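You operate a simulated robot arm through the tools that you are given. There is no shell and no other tool. Be economical: measure what you need, move in short steps, check, and stop when the job is done.

Carry out the task below with a simulated two-armed robot. There is one attempt and no reset: what you move stays moved.

TASK
Vent the air tester and shut the middle and back lines.
Fine: blue button first; each line of the valve block off by its white button, its dial back to 1; the coupler stays clamped.

Only the result counts: the job must be done as asked and must still hold three seconds after the hand-in. Knocking over, shifting, dropping, spilling or breaking anything else fails it.

THE ROBOT
Two 7-joint arms with two-finger parallel grippers on one trunk that stands fixed in place. Base frame: the origin is at the foot of the trunk, x ahead of it, y to its left, z up. Readings come in mm, rad, newtons and seconds.
The left shoulder is at [64, 182, 1137], the right one opposite. With the tool pointing down near the work surface each hand reaches from about 260 to 740 mm from the base axis, measured 20 degrees to its own side. Payload 3.91 kg a hand.
Tool frame (each hand has its own): the origin (TCP) lies between the finger pads and is the grasp point; the fingertips stand 30 mm ahead of it; z points along the fingers, y is the line along which they close. The gripper opens to 110 mm. The fingers are 20 mm wide and 10 mm thick; the gripper's body (48 by 112 mm) begins 55 mm behind the TCP.
Orientation is told as [roll, pitch, yaw] about the base's x, y, z axes, in that order, counted from this pose: with the fingers straight down and closing along the base's y, the tool's x points along the base's -x, its y along +y and its z along -z.

THE INTERFACE
- The arms move only by the tool apply_moves. It takes "left_plan", "right_plan" or both (then of equal length, played together; a hand with none holds still); each is a list of rows, each a list of 7 numbers: the shift along the tool's x, y, z in mm, then the turn, a rotation vector about the tool's x, y, z in rad, then the opening in per cent of the stroke, from 0 (shut) to 100 (fully open). In form: [[dx, dy, dz, wx, wy, wz, gripper], ...]. A call has 1 to 12 rows; each row shifts and turns the commanded pose from where the row before left it, along the tool's axes as they then stand. Rows are played at 5 a second. More than 50 mm and 0.15 rad between two rows, or a gripper value outside its range, and nothing of the call is played. Where a pose cannot be reached the arm comes as near as it can. A force on the tool above 40 N (or 10 N above the force at the start of the call, whichever is more), or a blocked arm, ends the call early, and 0.2 s more pass. Each finger travels about 72 mm/s and halts on what it meets, pressing with about 43 N; the grip force reading is that of the motor and also rises with nothing between the fingers. The clock runs only during rows and for 0.2 s after the last one: add rows that do not move to give the fingers time. The reply holds the time, the measured pose of the TCP, the force on the tool along the base axes, the opening and the grip force, in the units named above and with some noise, with the torque about the TCP (base axes, N m) and any sound that the robot's microphone picked up.
- Cameras (640 x 400 px; columns grow to the right, rows downward): "scene" is now at [197.8, -44.2, 1345.1]; the picture's right is [-0.40, -0.92, 0.00], its down [-0.52, 0.22, -0.83] and it looks along [0.76, -0.33, -0.56] (base axes); focal length 238 px, centre (320, 200). "left" rides on the left gripper at [72, -17, -103] in its tool frame; the picture's right is [0.23, 0.97, 0.00], its down [-0.76, 0.18, -0.62] and it looks along [-0.61, 0.14, 0.78] (tool axes); focal length 222 px, centre (320, 200). "right" rides on the right gripper at [72, 17, -103] in its tool frame; the picture's right is [-0.23, 0.97, 0.00], its down [-0.76, -0.18, -0.62] and it looks along [-0.61, -0.14, 0.78] (tool axes); focal length 222 px, centre (320, 200). There is no depth. A picture from a camera that has moved, and an enlarged one, comes with that camera's place and axes in the base frame and with its lens. The place of the scene camera against the robot may be out by one fixed shift of up to 25 mm in any direction.
- snapshot(camera): a new picture of that camera. It takes no simulated time.
- lift_body(by): slides the trunk up (or, below 0, down) by that many mm; the arms and the scene camera ride with it, the base frame stays. It gives what a move gives, with no picture.
- turn_head(pan, tilt): turns the head with the scene camera to pan (to the left, within 1.396 rad either way) and tilt (down, from -0.506 to 1.204), counted from straight ahead of the robot. It gives what a move gives.
- inspect(camera, box): a new picture of the part [left, top, right, bottom] of that camera's present view, enlarged. It takes no simulated time.
- close_job(): hands the job in; it is judged then, once.

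Work in short steps. Places have to be worked out from the pictures, the camera data and where the tool is seen: move nearer, look again, correct. Check each grasp and each placing, and mend what went wrong. Open the grippers and draw the arms clear of the work before you hand the job in, unless the task says otherwise; then end with one line.

The tools are called after "Call:" as name(argument=value, ...) on one line, values as JSON. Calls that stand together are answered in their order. apply_moves: Moves the arms, as the interface text tells. Its arguments: {"type":"object","properties":{"left_plan":{"type":"array"},"right_plan":{"type":"array"}},"required":[]} The other tools are called the same way: lift_body (by) slides the trunk up or down; turn_head (pan, tilt) turns the head that bears the scene camera; snapshot (camera) takes a picture; inspect (camera, box) takes an enlarged picture of a part of a camera's view; close_job () hands the job in.

At the start:

```text
time_s: 0.0
left_tool_pos: [298.3, -30.0, 1191.9]
left_tcp_rot: [0.0, 0.001, 0.004]
left_contact_force: [0.2, 0.5, 0.1]
left_moment: [-0.03, 0.0, 0.02]
left_opening: 110.0
left_grasp_force: 0.0
right_tool_pos: [352.5, -482.5, 1114.1]
right_tcp_rot: [0.001, 0.0, 0.0]
right_contact_force: [1.4, -1.0, -0.7]
right_moment: [-0.01, 0.02, 0.01]
right_opening: 110.0
right_grasp_force: 0.0
trunk travel left (down, up): [-400.0, 114.0]
head pan, tilt: [-0.513, 0.641]
```

scene: 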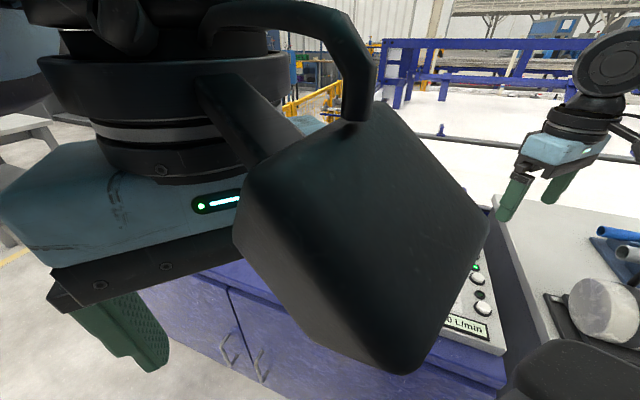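
right: 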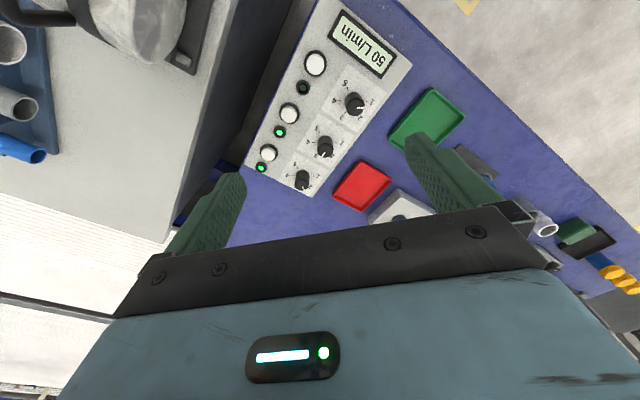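
left: 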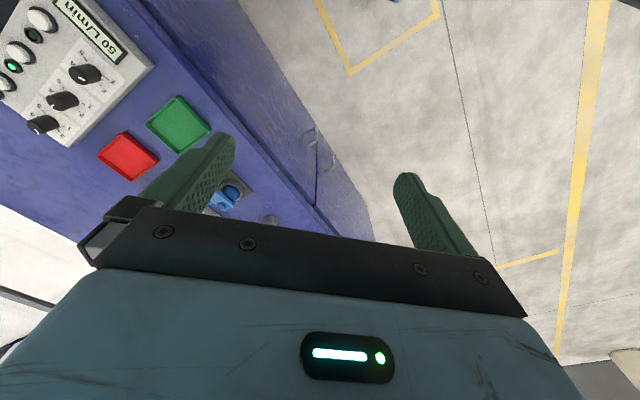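

The left arm hides the scene view; I'll first look at the details in the right and left cameras.

Call:
inspect(camera="right", box=[220, 0, 460, 200])

Call:
inspect(camera="right", box=[340, 120, 640, 320])

Call:
inspect(camera="left", box=[0, 0, 320, 230])

```text
2.00 times, centred on (340, 100) of right
camera zoom: at [279.5, -465.8, 1217.5], right [0.23, 0.97, 0.0], down [0.76, -0.18, 0.62], along [0.61, -0.14, -0.78], focal length 444 px, centre (280, 400)
```

zoom: 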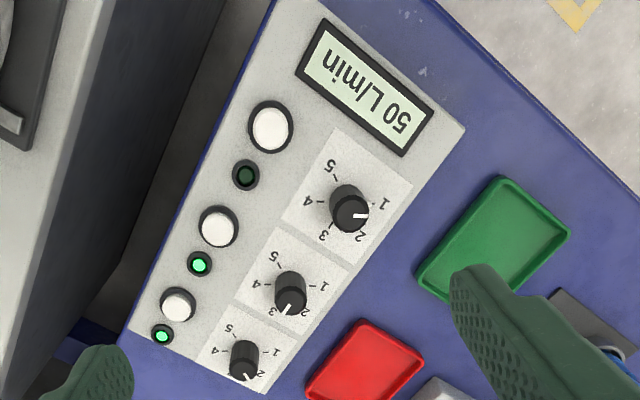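

```text
2.00 times, centred on (490, 220) of right
camera zoom: at [279.5, -465.8, 1217.5], right [0.23, 0.97, 0.0], down [0.76, -0.18, 0.62], along [0.61, -0.14, -0.78], focal length 444 px, centre (-20, 160)
```

zoom: 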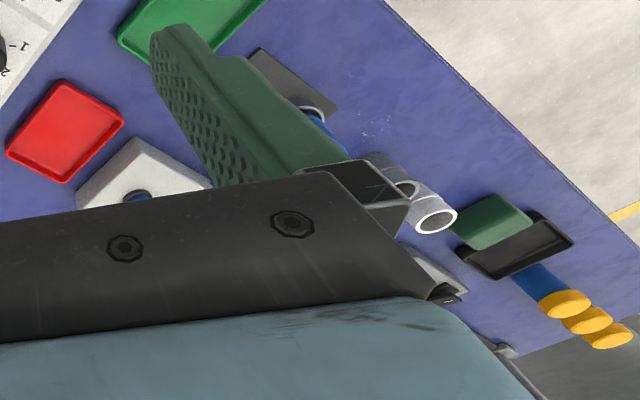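

```text
1.74 times, centred on (160, 115) of left
camera zoom: at [224.1, -46.5, 1295.1], right [-0.23, 0.97, 0.0], down [0.76, 0.18, 0.62], along [0.61, 0.14, -0.78], focal length 386 px, centre (598, 348)
```

zoom: 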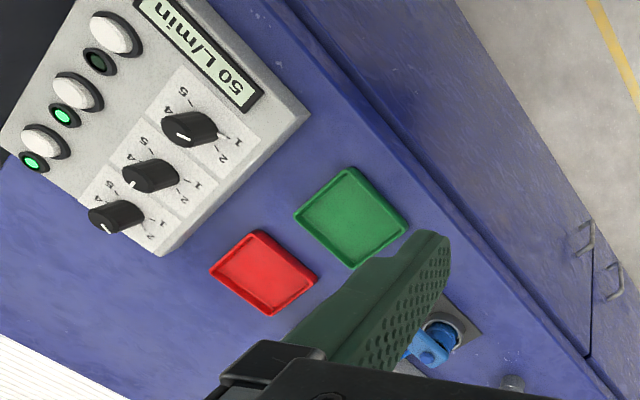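

The front line's lamp is off, while middle and back are lit. I'll move the left arm aside to free the scene view.

Call:
apply_moves(left_plan=[[0, 50, 0, 0, 0, 0, 100], [0, 50, 0, 0, 0, 0, 100], [0, 50, 0, 0, 0, 0, 100], [0, 50, 0, 0, 0, 0, 100], [0, 50, 0, 0, 0, 0, 100], [0, 50, 0, 0, 0, 0, 100], [0, 50, 0, 0, 0, 0, 100], [0, 0, 0, 0, 0, 0, 100]])

Call:
snapshot(camera="scene")

Call:
turn_head(pan=-0.5, tilt=0.95)

Call:
snapshot(camera="scene")

```text
time_s: 0.8
left_tool_pos: [300.8, 121.0, 1185.2]
left_tcp_rot: [0.007, 0.01, 0.025]
left_contact_force: [8.3, -3.3, 0.1]
left_moment: [0.33, 0.92, 0.43]
left_opening: 109.9
left_grasp_force: 0.0
right_tool_pos: [352.3, -481.9, 1114.8]
right_tcp_rot: [0.0, -0.001, 0.0]
right_contact_force: [-0.7, 0.0, 0.0]
right_moment: [0.0, 0.01, 0.01]
right_opening: 109.9
right_grasp_force: 0.1
trunk travel left (down, up): [-400.0, 114.0]
head pan, tilt: [-0.513, 0.641]
stopped in row 4 (left hand): the force on the tool passed its limit at 66 N (the readings are from after the stop); the commanded pose is now the measured one
```

```text
taken
camera scene: at [202.8, -27.4, 1345.6], right [-0.22, -0.98, 0.0], down [-0.55, 0.12, -0.83], along [0.81, -0.18, -0.56], focal length 238 px, centre (320, 200)
```

scene: 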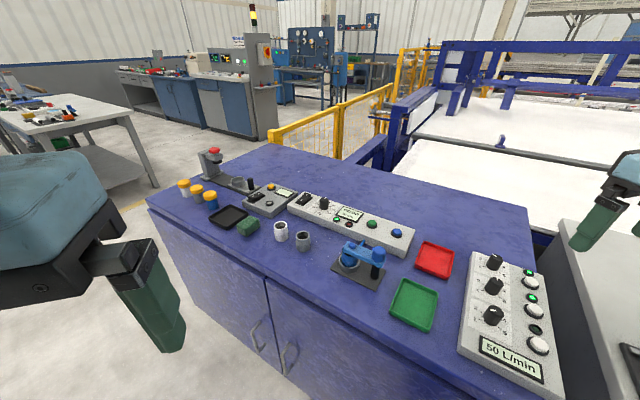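

```text
time_s: 1.7
left_tool_pos: [299.2, 119.4, 1184.4]
left_tcp_rot: [0.011, 0.014, 0.021]
left_contact_force: [0.5, 0.4, 0.2]
left_moment: [-0.04, 0.03, 0.0]
left_opening: 109.8
left_grasp_force: 0.0
right_tool_pos: [353.0, -483.3, 1114.6]
right_tcp_rot: [0.001, 0.001, 0.0]
right_contact_force: [0.7, 0.2, -0.3]
right_moment: [0.01, -0.04, -0.03]
right_opening: 109.8
right_grasp_force: 0.0
trunk travel left (down, up): [-400.0, 114.0]
head pan, tilt: [-0.499, 0.949]
```

```text
taken
camera scene: at [202.5, -28.2, 1344.4], right [-0.22, -0.97, 0.0], down [-0.56, 0.13, -0.82], along [0.8, -0.18, -0.57], focal length 238 px, centre (320, 200)
```

scene: 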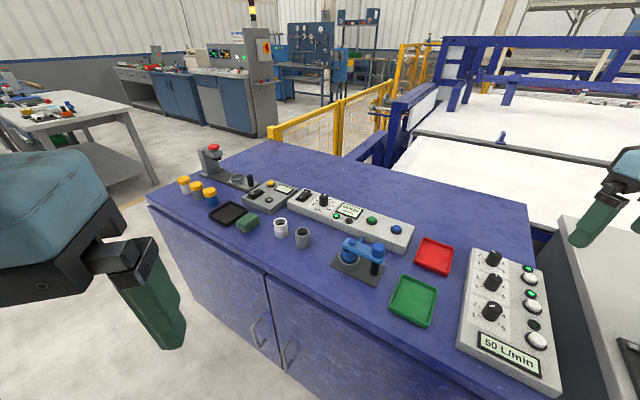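

The camera data changed without matching the reported head angles, so the left arm may have touched something. I'll look at the current state closely.

Call:
snapshot(camera="left")

Call:
inspect(camera="scene", box=[160, 140, 420, 300])

Call:
inspect(camera="scene", box=[380, 220, 600, 400])

```text
taken
camera left: at [228.0, 101.6, 1288.3], right [-0.25, 0.97, 0.01], down [0.77, 0.19, 0.62], along [0.59, 0.16, -0.79], focal length 222 px, centre (320, 200)
```

left: 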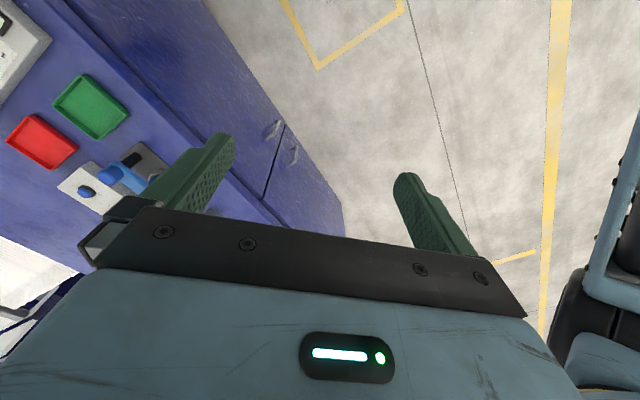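

```text
2.46 times, centred on (290, 220) of scene
camera zoom: at [202.5, -28.2, 1344.4], right [-0.22, -0.97, 0.0], down [-0.56, 0.13, -0.82], along [0.8, -0.18, -0.57], focal length 585 px, centre (394, 151)
```

zoom: 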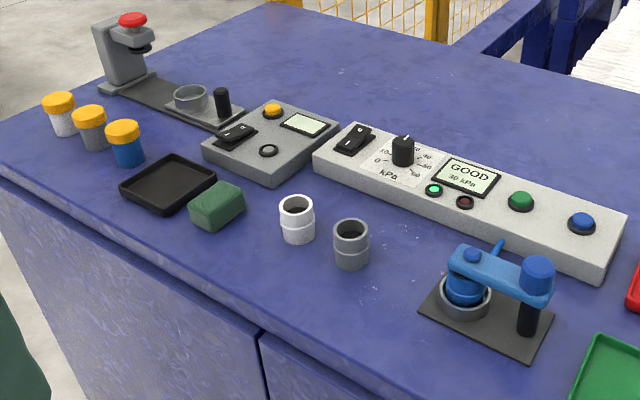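

```text
2.22 times, centred on (490, 310) of scene
camera zoom: at [202.5, -28.2, 1344.4], right [-0.22, -0.97, 0.0], down [-0.56, 0.13, -0.82], along [0.8, -0.18, -0.57], focal length 528 px, centre (-58, -44)
```

zoom: 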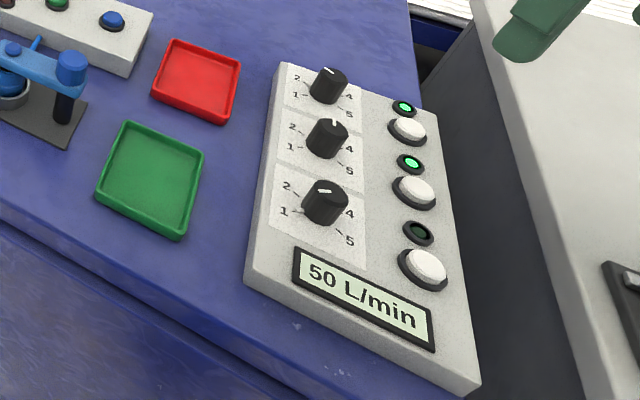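

The head seems crowded by the left arm. I'll lower the left hand beside the bench (over open floor) and out to the left.

Call:
apply_moves(left_plan=[[0, 0, 50, 0, 0, 0, 100], [0, 0, 50, 0, 0, 0, 100], [0, 0, 50, 0, 0, 0, 100], [0, 40, 0, 0, 0, 0, 100], [0, 40, 0, 0, 0, 0, 100], [0, 40, 0, 0, 0, 0, 100], [0, 40, 0, 0, 0, 0, 100], [0, 0, 0, 0, 0, 0, 100]])

Call:
snapshot(camera="scene")

```text
time_s: 2.3
left_tool_pos: [301.1, 121.3, 1094.5]
left_tcp_rot: [-0.015, -0.001, 0.025]
left_contact_force: [0.6, 0.9, 0.5]
left_moment: [0.03, 0.0, 0.02]
left_opening: 110.3
left_grasp_force: 0.0
right_tool_pos: [353.0, -483.2, 1114.5]
right_tcp_rot: [0.0, 0.0, -0.001]
right_contact_force: [0.3, -0.5, 0.1]
right_moment: [-0.01, -0.01, -0.02]
right_opening: 109.8
right_grasp_force: 0.1
trunk travel left (down, up): [-400.0, 114.0]
head pan, tilt: [-0.499, 0.949]
stopped in row 3 (left hand): the force on the tool passed its limit at 121 N (the readings are from after the stop); the commanded pose is now the measured one
```

```text
taken
camera scene: at [180.7, -43.5, 1316.8], right [-0.48, -0.88, 0.0], down [-0.71, 0.39, -0.58], along [0.51, -0.28, -0.81], focal length 238 px, centre (320, 200)
```

scene: 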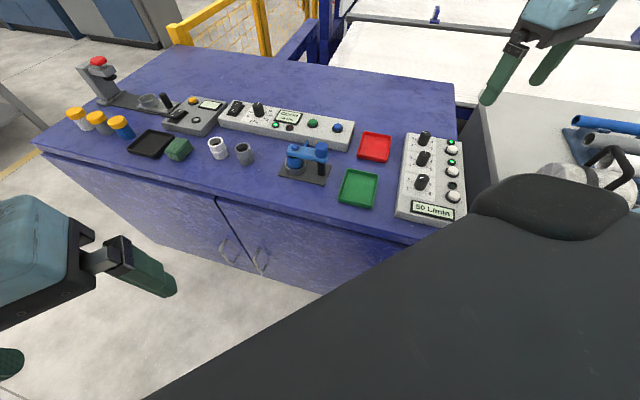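

The head is now at its commanded angles. Triangulating between the cameras, the white buttons are near (322,-481), (376,-535) and (430,-589) at z≈869, and the blue tester button is near (670,-374). I'll bring the right hand over the tester for a closer look.

Call:
apply_moves(right_plan=[[-39.5, 20.5, 17.3, 0, 0, 0, 100], [-39.5, 20.5, 17.3, 0, 0, 0, 100], [-39.5, 20.5, 17.3, 0, 0, 0, 100], [-39.5, 20.5, 17.3, 0, 0, 0, 100], [-39.5, 20.5, 17.3, 0, 0, 0, 100], [-39.5, 20.5, 17.3, 0, 0, 0, 100], [0, 0, 0, 0, 0, 0, 100]])

Call:
snapshot(camera="right")

Call:
snapshot(camera="scene")

```text
time_s: 3.9
left_tool_pos: [299.5, 121.1, 1094.1]
left_tcp_rot: [-0.013, -0.002, 0.025]
left_contact_force: [4.5, -0.4, 0.0]
left_moment: [-0.08, 0.52, -0.02]
left_opening: 110.1
left_grasp_force: 0.1
right_tool_pos: [592.1, -358.3, 1011.0]
right_tcp_rot: [0.002, -0.003, -0.001]
right_contact_force: [0.0, 0.3, 0.6]
right_moment: [-0.01, -0.01, -0.01]
right_opening: 110.1
right_grasp_force: 0.2
trunk travel left (down, up): [-400.0, 114.0]
head pan, tilt: [-0.499, 0.949]
```

```text
taken
camera right: at [518.6, -341.2, 1115.4], right [0.23, 0.97, 0.0], down [0.76, -0.18, 0.62], along [0.61, -0.14, -0.78], focal length 222 px, centre (320, 200)
```

right: 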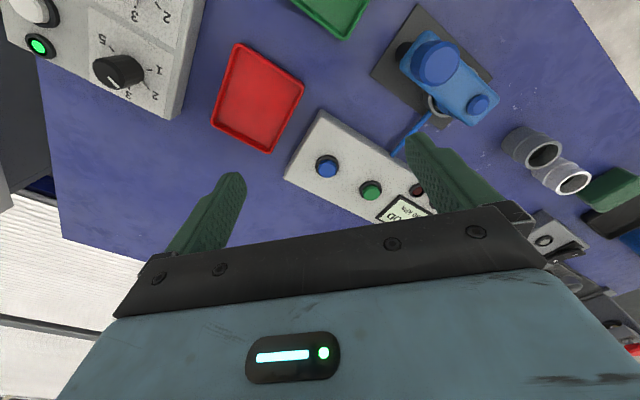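

```text
taken
camera scene: at [179.5, -44.2, 1316.8], right [-0.48, -0.88, 0.0], down [-0.71, 0.39, -0.58], along [0.51, -0.28, -0.81], focal length 238 px, centre (320, 200)
```

scene: 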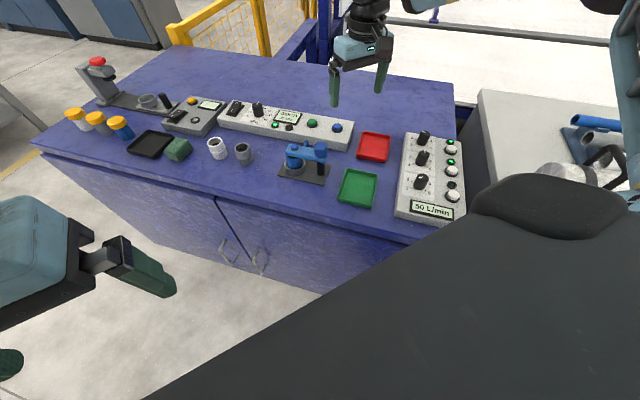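

The blue button triangulates to about (654,-365,876). I'll zoom in to read the tester and refine.

Call:
inspect(camera="right", box=[260, 90, 460, 230])

Call:
inspect(camera="right", box=[0, 0, 220, 140])

Call:
inspect(camera="scene", box=[210, 90, 490, 240])

```text
2.86 times, centred on (360, 160) of right
camera zoom: at [518.6, -341.2, 1115.4], right [0.23, 0.97, 0.0], down [0.76, -0.18, 0.62], along [0.61, -0.14, -0.78], focal length 635 px, centre (206, 314)
```

zoom: 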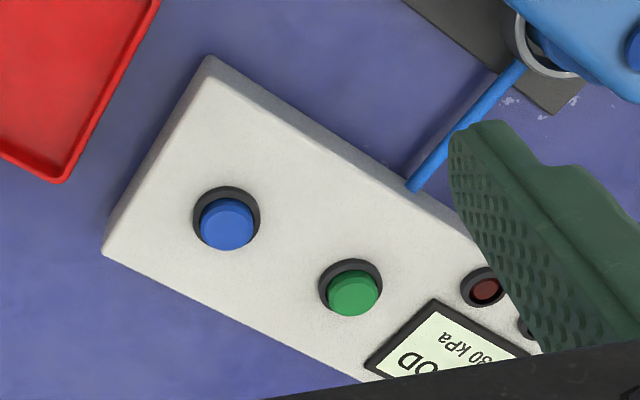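

```text
2.86 times, centred on (110, 70) of right
camera zoom: at [518.6, -341.2, 1115.4], right [0.23, 0.97, 0.0], down [0.76, -0.18, 0.62], along [0.61, -0.14, -0.78], focal length 635 px, centre (920, 571)
```

zoom: 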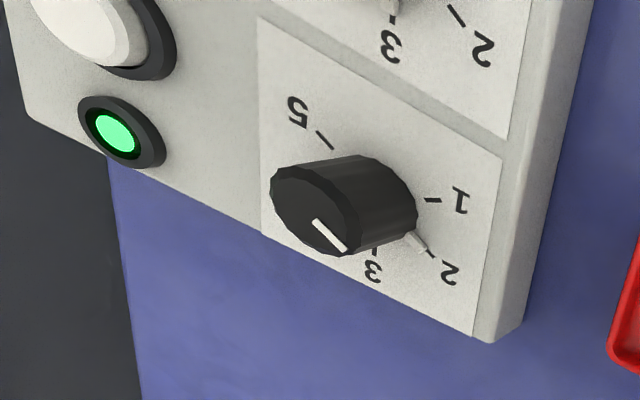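

```text
2.29 times, centred on (350, 165) of scene
camera zoom: at [179.5, -44.2, 1316.8], right [-0.48, -0.88, 0.0], down [-0.71, 0.39, -0.58], along [0.51, -0.28, -0.81], focal length 543 px, centre (251, 280)
```

zoom: 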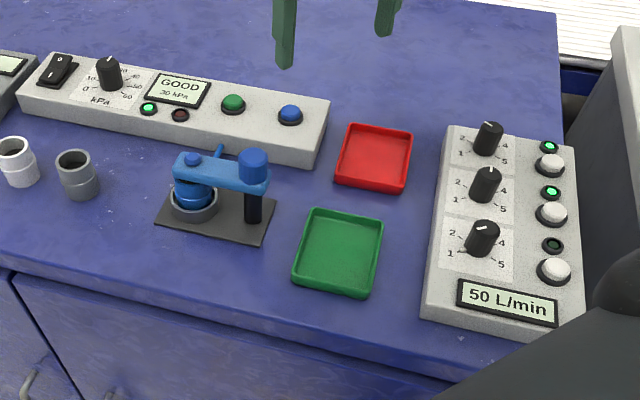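

Blue button estimate (655,-363,~880). I'll close the right gripper and hover above it, then check with the wrist camera.

Call:
apply_moves(right_plan=[[-30, -2, 10, 0, 0, 0, 0], [-33, -3, 25, 0, 0, 0, 0], [0, 0, 16, 0, 0, 0, 0], [0, 0, 0, 0, 0, 0, 0], [0, 0, 0, 0, 0, 0, 0]])

Call:
snapshot(camera="right")

Call:
inspect(camera="right", box=[240, 60, 400, 200])

Call:
inspect(camera="scene", box=[260, 40, 460, 200])

```text
time_s: 5.1
left_tool_pos: [300.5, 120.1, 1094.3]
left_tcp_rot: [-0.014, -0.002, 0.026]
left_contact_force: [4.0, -1.2, 1.7]
left_moment: [0.04, 0.56, 0.11]
left_opening: 109.8
left_grasp_force: 0.0
right_tool_pos: [653.2, -365.4, 958.6]
right_tcp_rot: [-0.002, -0.001, 0.0]
right_contact_force: [0.7, 0.3, 0.6]
right_moment: [0.02, 0.0, -0.04]
right_opening: 0.0
right_grasp_force: 37.2
trunk travel left (down, up): [-400.0, 114.0]
head pan, tilt: [-0.499, 0.949]
```

```text
taken
camera right: at [580.0, -348.1, 1062.5], right [0.23, 0.97, 0.0], down [0.76, -0.18, 0.62], along [0.61, -0.14, -0.78], focal length 222 px, centre (320, 200)
```

right: 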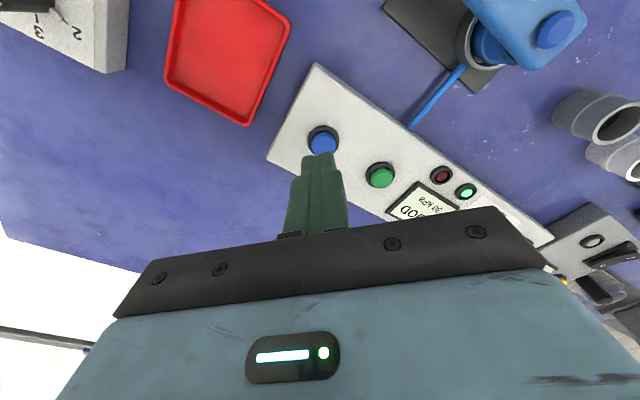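

```text
2.86 times, centred on (320, 130) of right
camera zoom: at [580.0, -348.1, 1062.5], right [0.23, 0.97, 0.0], down [0.76, -0.18, 0.62], along [0.61, -0.14, -0.78], focal length 635 px, centre (320, 400)
```

zoom: 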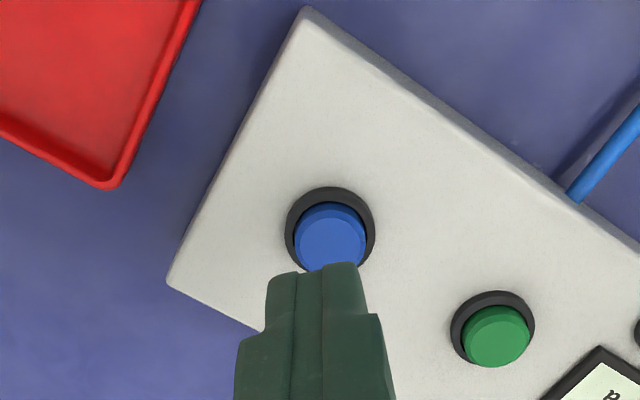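

```text
2.50 times, centred on (360, 120) of scene
camera zoom: at [180.3, -43.8, 1316.7], right [-0.48, -0.88, 0.0], down [-0.71, 0.39, -0.58], along [0.51, -0.28, -0.81], focal length 594 px, centre (220, 400)
```

zoom: 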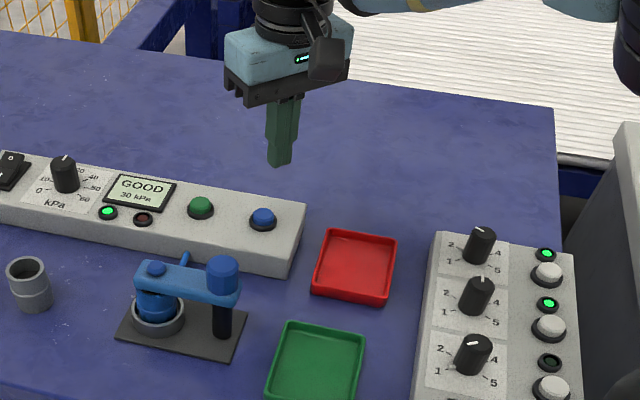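

Depth is poorly conditioned from these two views, so I'll shift sideways 80 mm for a proper baseline.

Call:
apply_moves(right_plan=[[0, -40, 0, 0, 0, 0, 0], [0, -40, 0, 0, 0, 0, 0], [0, 0, 0, 0, 0, 0, 0]])

Call:
inspect(camera="right", box=[320, 60, 480, 200])

Call:
snapshot(camera="right")

```text
time_s: 5.9
left_tool_pos: [300.2, 121.8, 1093.7]
left_tcp_rot: [-0.016, -0.002, 0.026]
left_contact_force: [3.6, -0.5, 1.3]
left_moment: [0.07, 0.59, 0.12]
left_opening: 109.7
left_grasp_force: 0.0
right_tool_pos: [652.2, -445.9, 959.5]
right_tcp_rot: [-0.001, 0.0, 0.001]
right_contact_force: [0.0, 0.2, -1.0]
right_moment: [-0.01, -0.01, -0.02]
right_opening: 0.1
right_grasp_force: 37.3
trunk travel left (down, up): [-400.0, 114.0]
head pan, tilt: [-0.499, 0.949]
```

```text
2.86 times, centred on (400, 130) of right
camera zoom: at [579.5, -428.8, 1062.4], right [0.23, 0.97, 0.0], down [0.76, -0.18, 0.62], along [0.61, -0.14, -0.78], focal length 635 px, centre (91, 400)
```

zoom: 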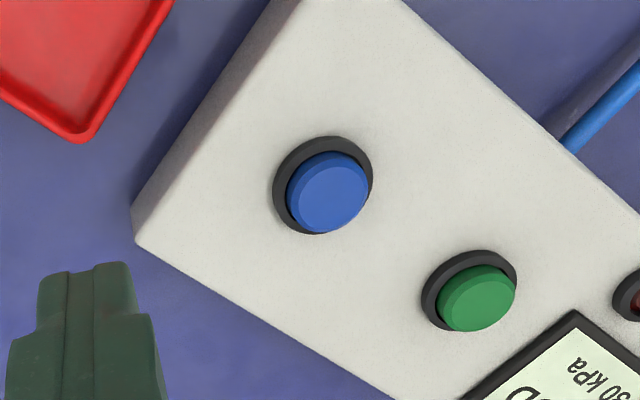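

```text
taken
camera right: at [579.5, -428.8, 1062.4], right [0.23, 0.97, 0.0], down [0.76, -0.18, 0.62], along [0.61, -0.14, -0.78], focal length 222 px, centre (320, 200)
```

right: 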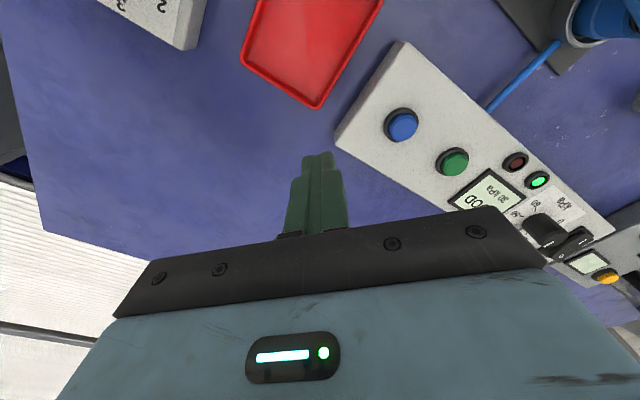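

The button now solves to (679,-366), with its top at z≈844. I'll move above it with the tip at z≈870 and check.

Call:
apply_moves(right_plan=[[-13, 40, 0, 0, 0, 0, 0], [-13.5, 40, 0, 0, 0, 0, 0], [0, 0, 30, 0, 0, 0, 0], [0, 0, 29, 0, 0, 0, 0], [0, 0, 0, 0, 0, 0, 0]])

Call:
inspect(camera="right", box=[240, 80, 400, 200])

Call:
inspect(camera="scene", box=[260, 60, 400, 180])

```text
time_s: 7.1
left_tool_pos: [300.4, 120.9, 1094.5]
left_tcp_rot: [-0.015, -0.001, 0.023]
left_contact_force: [3.9, 0.4, 2.6]
left_moment: [-0.03, 0.66, 0.03]
left_opening: 109.9
left_grasp_force: 0.1
right_tool_pos: [662.1, -386.0, 892.1]
right_tcp_rot: [-0.001, 0.001, -0.001]
right_contact_force: [0.0, -0.3, -0.3]
right_moment: [0.03, -0.01, -0.03]
right_opening: 0.1
right_grasp_force: 37.8
right hand out of reach, approached as far as the arm can: row 2
trunk travel left (down, up): [-400.0, 114.0]
head pan, tilt: [-0.499, 0.949]
```

```text
3.33 times, centred on (320, 140) of right
camera zoom: at [589.2, -368.6, 995.8], right [0.23, 0.97, 0.0], down [0.76, -0.18, 0.62], along [0.61, -0.14, -0.78], focal length 740 px, centre (320, 400)
```

zoom: 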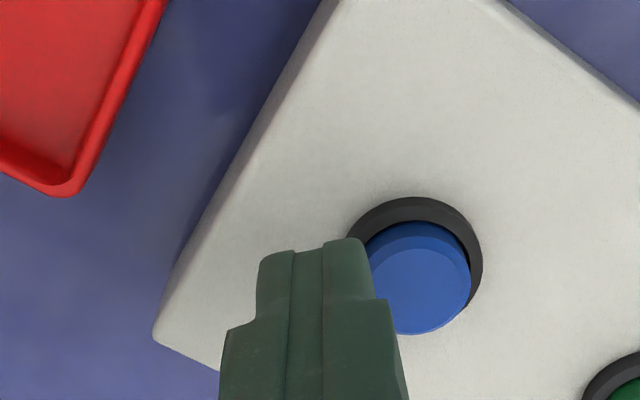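

```text
3.33 times, centred on (330, 120) of scene
camera zoom: at [180.3, -43.6, 1316.7], right [-0.48, -0.88, 0.0], down [-0.71, 0.39, -0.58], along [0.51, -0.28, -0.81], focal length 792 px, centre (287, 467)
```

zoom: 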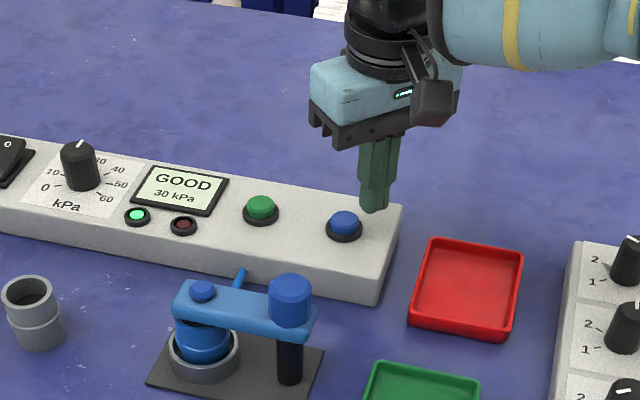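

The vertical pose runs out of reach 10 mm short. Tilting the fingers 0.3 rad forward should gain it, so I'll do that and move over the button.

Call:
apply_moves(right_plan=[[0, 0, -6, 0, -0.14, 0, 0], [0, 0, 0, 0, -0.14, 0, 0], [-10.6, 20, 9, 0, 0, 0, 0], [0, 0, 0, 0, 0, 0, 0]])

Call:
inspect(camera="right", box=[240, 80, 400, 200])

Call:
inspect(camera="scene", box=[260, 60, 400, 180])

```text
time_s: 8.1
left_tool_pos: [299.5, 119.6, 1094.3]
left_tcp_rot: [-0.015, -0.001, 0.024]
left_contact_force: [1.9, -0.2, 3.1]
left_moment: [-0.02, 0.62, 0.07]
left_opening: 110.2
left_grasp_force: 0.1
right_tool_pos: [674.8, -365.1, 893.5]
right_tcp_rot: [0.0, -0.282, -0.002]
right_contact_force: [0.4, 0.3, 0.1]
right_moment: [0.03, 0.0, 0.0]
right_opening: 0.0
right_grasp_force: 37.8
trunk travel left (down, up): [-400.0, 114.0]
head pan, tilt: [-0.499, 0.949]
```

```text
3.33 times, centred on (320, 140) of right
camera zoom: at [576.8, -348.1, 973.0], right [0.22, 0.97, 0.06], down [0.56, -0.18, 0.81], along [0.8, -0.14, -0.58], focal length 740 px, centre (320, 400)
```

zoom: 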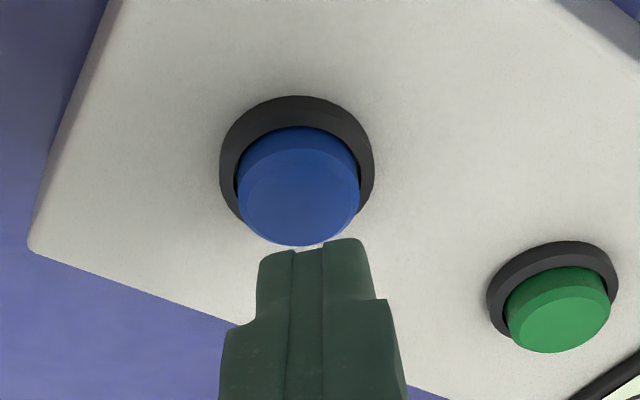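

```text
3.33 times, centred on (330, 120) of scene
camera zoom: at [180.0, -44.5, 1316.7], right [-0.48, -0.88, 0.0], down [-0.71, 0.39, -0.58], along [0.51, -0.28, -0.81], focal length 792 px, centre (287, 467)
```

zoom: 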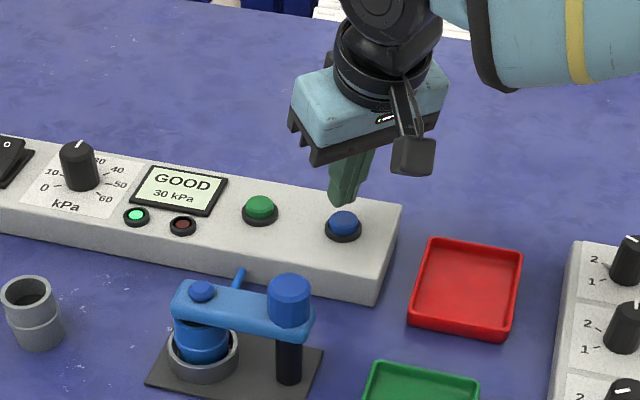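

Consistent with the button at (677.5,-366,844). I'll descend with a slight forward correction, then press in small steps.

Call:
apply_moves(right_plan=[[1.0, 0, 14.3, 0, 0, 0, 0], [0.8, 0, 2.9, 0, 0, 0, 0], [0.8, 0, 2.9, 0, 0, 0, 0], [0.3, 0, 1, 0, 0, 0, 0]])

Call:
inspect(camera="scene", box=[260, 60, 400, 180])

```text
time_s: 9.1
left_tool_pos: [300.6, 121.2, 1095.0]
left_tcp_rot: [-0.016, 0.0, 0.025]
left_contact_force: [2.6, 1.0, 2.7]
left_moment: [-0.07, 0.66, 0.02]
left_opening: 110.0
left_grasp_force: 0.2
right_tool_pos: [678.9, -364.9, 875.5]
right_tcp_rot: [0.001, -0.283, 0.001]
right_contact_force: [0.1, -1.8, 4.9]
right_moment: [-0.08, -0.02, 0.04]
right_opening: 0.1
right_grasp_force: 37.6
trunk travel left (down, up): [-400.0, 114.0]
head pan, tilt: [-0.499, 0.949]
heard: click
```

```text
3.33 times, centred on (330, 120) of scene
camera zoom: at [180.0, -43.8, 1316.7], right [-0.48, -0.88, 0.0], down [-0.71, 0.39, -0.58], along [0.51, -0.28, -0.81], focal length 792 px, centre (287, 467)
```

zoom: 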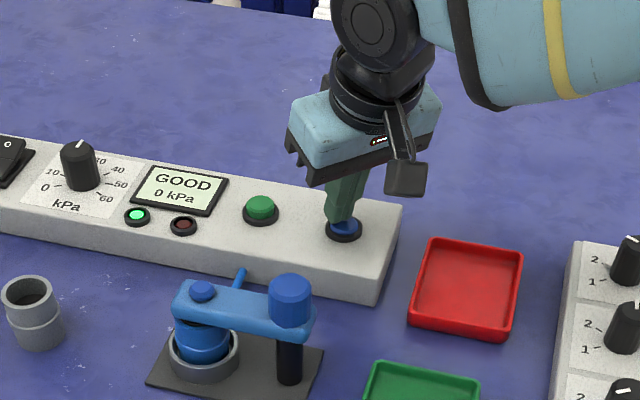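

A click sounded and the display reads 0 kPa, so the tester is vented. I'll withdraw upward, straighten the tool and move to look at the valve block.

Call:
apply_moves(right_plan=[[-11, 0, -38, 0, 0, 0, 0], [-11, 0, -38, 0, 0, 0, 0], [0, 0, 0, 0, 0.14, 0, 0], [0, 0, -20, 0, 0.14, 0, 0], [44, -13, -3, 0, 0, 0, 0], [44, -13, -3, 0, 0, 0, 0], [44, -13, -3, 0, 0, 0, 0], [44, -13, -3, 0, 0, 0, 0], [44, -13, -3, 0, 0, 0, 0], [44, -13, -3, 0, 0, 0, 0], [44, -13, -3, 0, 0, 0, 0], [0, 0, 0, 0, 0, 0, 0]])

Call:
snapshot(camera="right")

Call:
inspect(camera="scene", box=[210, 80, 490, 240])

```text
time_s: 11.7
left_tool_pos: [300.7, 122.5, 1093.2]
left_tcp_rot: [-0.015, 0.001, 0.026]
left_contact_force: [3.3, -0.5, 1.9]
left_moment: [-0.02, 0.66, 0.08]
left_opening: 110.1
left_grasp_force: 0.0
right_tool_pos: [352.6, -454.0, 984.3]
right_tcp_rot: [-0.001, 0.0, 0.0]
right_contact_force: [-0.3, -0.2, 0.0]
right_moment: [0.02, 0.02, 0.02]
right_opening: 0.0
right_grasp_force: 38.1
right hand out of reach, approached as far as the arm can: row 4
trunk travel left (down, up): [-400.0, 114.0]
head pan, tilt: [-0.499, 0.949]
```

```text
taken
camera right: at [279.2, -436.3, 1086.6], right [0.23, 0.97, 0.0], down [0.76, -0.18, 0.62], along [0.61, -0.14, -0.78], focal length 222 px, centre (320, 200)
```

right: 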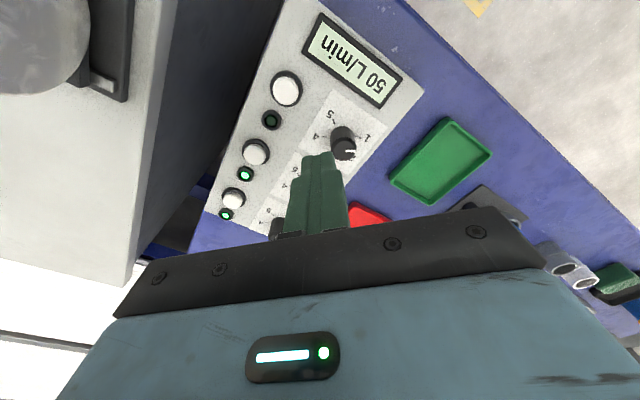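

```text
2.29 times, centred on (350, 160) of scene
camera zoom: at [180.9, -43.0, 1316.6], right [-0.48, -0.88, 0.0], down [-0.71, 0.39, -0.58], along [0.51, -0.28, -0.81], focal length 543 px, centre (251, 291)
```

zoom: 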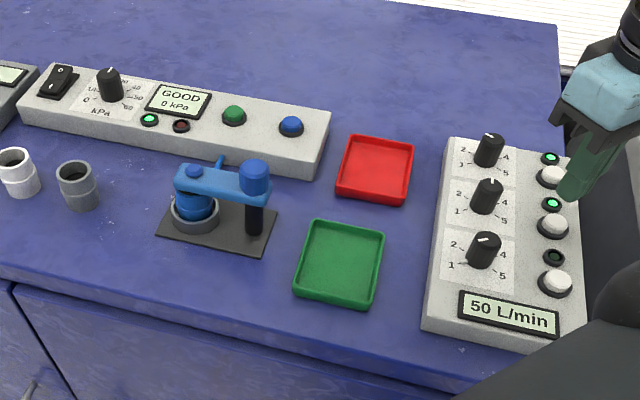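

The display shows 0 kPa GOOD. The middle white button works out at about (382,-540,840) and the back one at (440,-598,840). I'll hover over the middle button and check.

Call:
apply_moves(right_plan=[[-15, -43, 0, 0, 0, 0, 0], [-14.4, -43, 10, 0, 0, 0, 0], [0, 0, 40, 0, 0, 0, 0], [0, 0, 30, 0, 0, 0, 0], [0, 0, 0, 0, 0, 0, 0]])

Call:
snapshot(camera="right")

Call:
inspect(camera="right", box=[200, 60, 400, 200])

Call:
inspect(camera="scene", box=[380, 90, 520, 230])

```text
time_s: 12.9
left_tool_pos: [300.1, 121.9, 1094.1]
left_tcp_rot: [-0.018, -0.001, 0.023]
left_contact_force: [2.8, -1.0, 3.2]
left_moment: [-0.04, 0.69, 0.05]
left_opening: 110.1
left_grasp_force: 0.1
right_tool_pos: [380.6, -541.2, 903.6]
right_tcp_rot: [0.0, 0.001, 0.001]
right_contact_force: [0.0, -0.6, 0.0]
right_moment: [0.01, 0.02, 0.01]
right_opening: 0.0
right_grasp_force: 37.7
trunk travel left (down, up): [-400.0, 114.0]
head pan, tilt: [-0.499, 0.949]
```

```text
taken
camera right: at [307.8, -522.2, 1006.7], right [0.23, 0.97, 0.0], down [0.76, -0.18, 0.62], along [0.61, -0.14, -0.78], focal length 222 px, centre (320, 200)
```

right: 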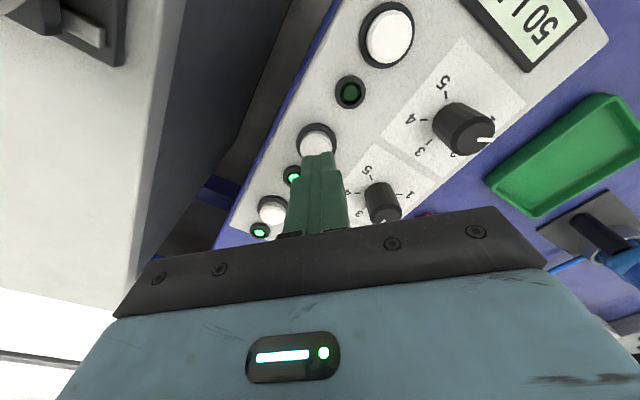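

```text
2.86 times, centred on (300, 130) of right
camera zoom: at [307.8, -522.2, 1006.7], right [0.23, 0.97, 0.0], down [0.76, -0.18, 0.62], along [0.61, -0.14, -0.78], focal length 635 px, centre (377, 400)
```

zoom: 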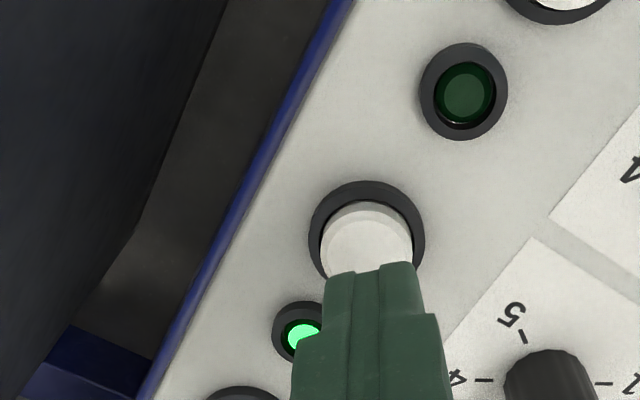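

```text
2.86 times, centred on (450, 160) of scene
camera zoom: at [180.4, -43.7, 1316.6], right [-0.48, -0.88, 0.0], down [-0.71, 0.39, -0.58], along [0.51, -0.28, -0.81], focal length 679 px, centre (-51, 314)
```

zoom: 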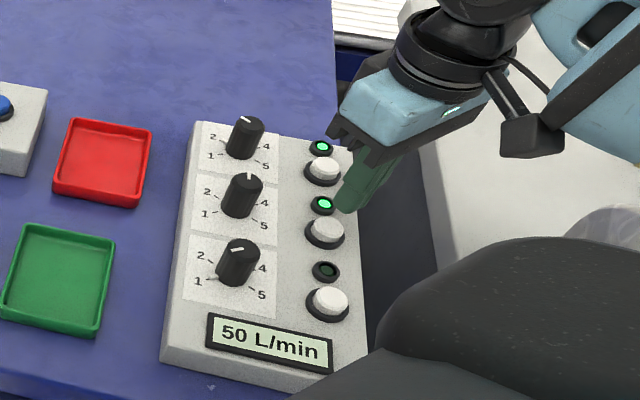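

The hover is about 4 mm short in x; the front dial already stands at 1 with its lamp off. I'll correct and press the middle button in small steps.

Call:
apply_moves(right_plan=[[-4, -1.5, 14, 0, 0, 0, 0], [0, 0, 14, 0, 0, 0, 0], [0, 0, 3, 0, 0, 0, 0], [0, 0, 2, 0, 0, 0, 0]])

Call:
inspect(camera="scene", box=[380, 90, 520, 230])

```text
time_s: 13.9
left_tool_pos: [300.7, 120.9, 1093.7]
left_tcp_rot: [-0.015, 0.0, 0.024]
left_contact_force: [3.6, 0.4, 2.6]
left_moment: [-0.03, 0.68, 0.04]
left_opening: 110.2
left_grasp_force: 0.0
right_tool_pos: [386.9, -540.4, 872.8]
right_tcp_rot: [-0.001, 0.0, -0.001]
right_contact_force: [-0.5, -0.3, 1.6]
right_moment: [0.03, 0.0, -0.03]
right_opening: 0.0
right_grasp_force: 37.7
trunk travel left (down, up): [-400.0, 114.0]
head pan, tilt: [-0.499, 0.949]
```

```text
2.86 times, centred on (450, 160) of scene
camera zoom: at [180.3, -43.7, 1316.7], right [-0.48, -0.88, 0.0], down [-0.71, 0.39, -0.58], along [0.51, -0.28, -0.81], focal length 679 px, centre (-51, 314)
```

zoom: 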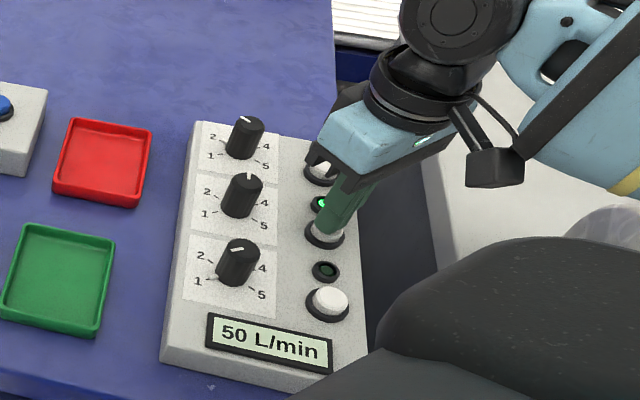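

The tip is just touching the button. I'll press a little further.

Call:
apply_moves(right_plan=[[0, 0, 1.5, 0, 0, 0, 0], [0, 0, 1.5, 0, 0, 0, 0]])

Call:
inspect(camera="scene", box=[380, 90, 520, 230])

```text
time_s: 14.5
left_tool_pos: [301.1, 121.8, 1094.1]
left_tcp_rot: [-0.015, 0.001, 0.023]
left_contact_force: [3.9, -0.3, 2.5]
left_moment: [-0.06, 0.62, 0.01]
left_opening: 109.9
left_grasp_force: 0.1
right_tool_pos: [386.4, -540.6, 869.0]
right_tcp_rot: [0.0, -0.002, 0.0]
right_contact_force: [1.0, -0.1, 2.8]
right_moment: [-0.02, -0.04, -0.02]
right_opening: 0.0
right_grasp_force: 37.7
trunk travel left (down, up): [-400.0, 114.0]
head pan, tilt: [-0.499, 0.949]
heard: click
```

```text
2.86 times, centred on (450, 160) of scene
camera zoom: at [180.5, -43.7, 1316.6], right [-0.48, -0.88, 0.0], down [-0.71, 0.39, -0.58], along [0.51, -0.28, -0.81], focal length 679 px, centre (-51, 314)
```

zoom: 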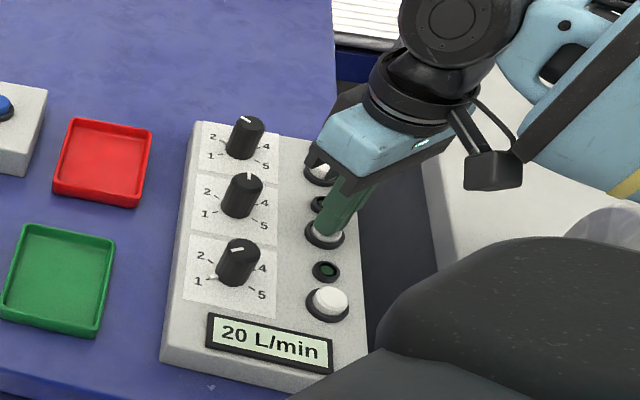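

The middle line is off and the display reads 20 L/min. I'll lift and hover over the back button at about (442,-600).

Call:
apply_moves(right_plan=[[0, 0, -35, 0, 0, 0, 0], [-28, -30, 0, 0, 0, 0, 0], [-28, -30, 0, 0, 0, 0, 0], [0, 0, 0, 0, 0, 0, 0]])

Call:
inspect(camera="right", box=[200, 60, 400, 200])

Call:
snapshot(camera="right")

```text
time_s: 15.5
left_tool_pos: [299.4, 122.0, 1094.1]
left_tcp_rot: [-0.014, -0.003, 0.025]
left_contact_force: [4.7, 2.3, 2.8]
left_moment: [-0.2, 0.71, -0.04]
left_opening: 110.1
left_grasp_force: 0.1
right_tool_pos: [441.3, -600.8, 904.1]
right_tcp_rot: [0.001, 0.0, 0.0]
right_contact_force: [-0.9, 0.4, 0.1]
right_moment: [-0.01, 0.03, 0.0]
right_opening: 0.0
right_grasp_force: 38.1
trunk travel left (down, up): [-400.0, 114.0]
head pan, tilt: [-0.499, 0.949]
```

```text
2.86 times, centred on (300, 130) of right
camera zoom: at [367.3, -583.7, 1007.4], right [0.23, 0.97, 0.0], down [0.76, -0.18, 0.62], along [0.61, -0.14, -0.78], focal length 635 px, centre (377, 400)
```

zoom: 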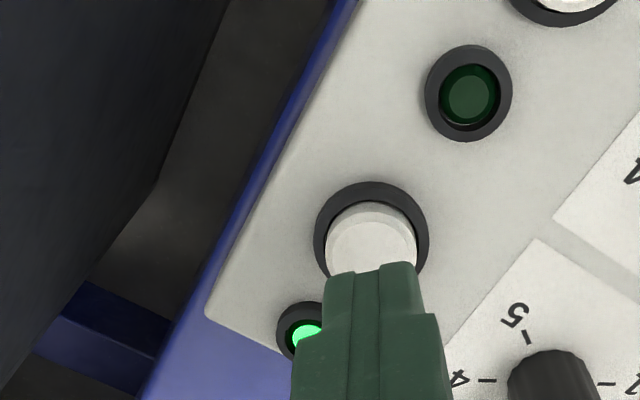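

```text
taken
camera right: at [367.3, -583.7, 1007.4], right [0.23, 0.97, 0.0], down [0.76, -0.18, 0.62], along [0.61, -0.14, -0.78], focal length 222 px, centre (320, 200)
```

right: 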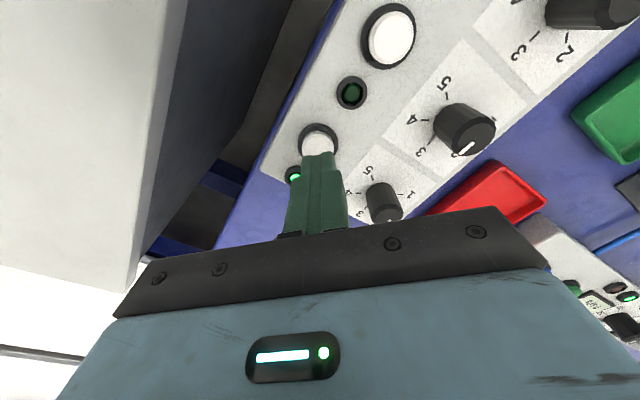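

The view relative to the button matches the middle one, so I'll repeat the same press.

Call:
apply_moves(right_plan=[[-4, -1, 14, 0, 0, 0, 0], [0, 0, 14, 0, 0, 0, 0], [0, 0, 3, 0, 0, 0, 0], [0, 0, 2, 0, 0, 0, 0], [0, 0, 1.5, 0, 0, 0, 0], [0, 0, 1.5, 0, 0, 0, 0]])

Call:
inspect(camera="scene", box=[380, 90, 520, 230])

```text
time_s: 16.9
left_tool_pos: [299.7, 121.6, 1094.3]
left_tcp_rot: [-0.016, 0.0, 0.025]
left_contact_force: [3.2, 1.2, 1.9]
left_moment: [-0.14, 0.67, -0.02]
left_opening: 110.2
left_grasp_force: 0.0
right_tool_pos: [446.1, -602.0, 869.7]
right_tcp_rot: [0.0, -0.003, -0.001]
right_contact_force: [1.2, 0.5, 4.1]
right_moment: [0.02, -0.06, -0.02]
right_opening: 0.0
right_grasp_force: 37.7
trunk travel left (down, up): [-400.0, 114.0]
head pan, tilt: [-0.499, 0.949]
heard: click
```

```text
2.86 times, centred on (450, 160) of scene
camera zoom: at [180.4, -43.6, 1316.7], right [-0.48, -0.88, 0.0], down [-0.71, 0.39, -0.58], along [0.51, -0.28, -0.81], focal length 679 px, centre (-51, 314)
```

zoom: 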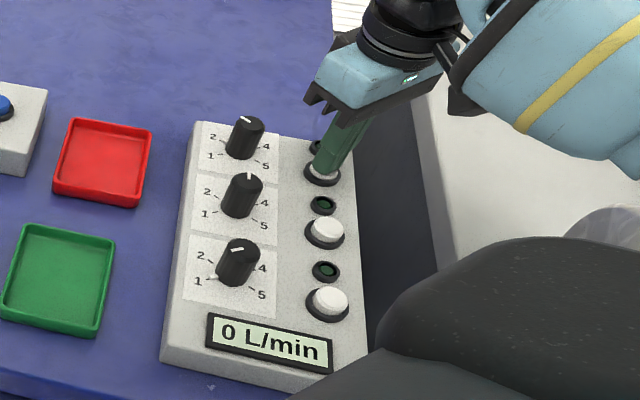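

The display reads 0 L/min and both lamps are off. Next are the dials: I'll lift, open the gripper and look at the middle and back knobs from above.

Call:
apply_moves(right_plan=[[0, 0, -45, 0, 0, 0, 0], [0, 0, -45, 0, 0, 0, 0], [20, 40, 0, 0, 0, 0, 70], [20, 40, 0, 0, 0, 0, 70], [0, 0, 0, 0, 0, 0, 70], [0, 0, 0, 0, 0, 0, 70]])

Call:
snapshot(camera="right")

Call:
inspect(camera="right", box=[240, 60, 440, 200])

```text
time_s: 18.3
left_tool_pos: [300.8, 121.4, 1094.3]
left_tcp_rot: [-0.016, 0.001, 0.024]
left_contact_force: [3.6, -0.6, 2.8]
left_moment: [0.02, 0.66, 0.13]
left_opening: 109.9
left_grasp_force: 0.0
right_tool_pos: [406.0, -522.3, 957.1]
right_tcp_rot: [0.0, 0.0, 0.002]
right_contact_force: [0.6, -0.5, 0.4]
right_moment: [-0.02, 0.0, 0.0]
right_opening: 76.9
right_grasp_force: 0.0
trunk travel left (down, up): [-400.0, 114.0]
head pan, tilt: [-0.499, 0.949]
```

```text
taken
camera right: at [332.7, -504.5, 1060.2], right [0.23, 0.97, 0.0], down [0.76, -0.18, 0.62], along [0.61, -0.14, -0.78], focal length 222 px, centre (320, 200)
```

right: 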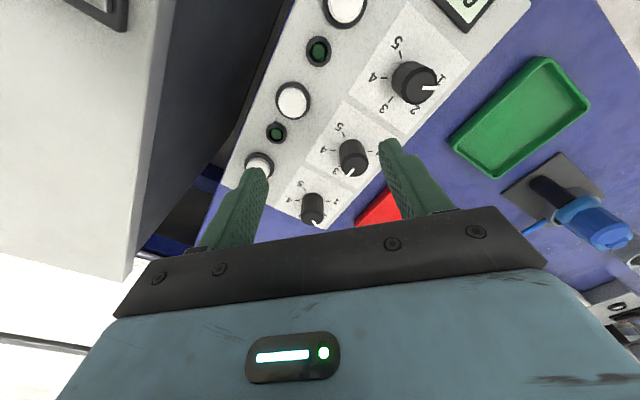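

```text
2.86 times, centred on (340, 130) of right
camera zoom: at [332.7, -504.5, 1060.2], right [0.23, 0.97, 0.0], down [0.76, -0.18, 0.62], along [0.61, -0.14, -0.78], focal length 635 px, centre (263, 400)
```

zoom: 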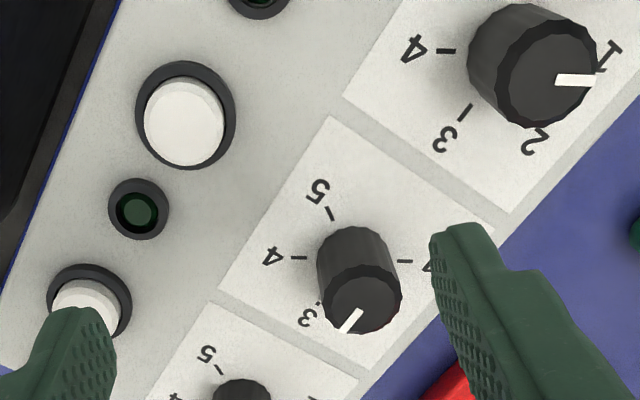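

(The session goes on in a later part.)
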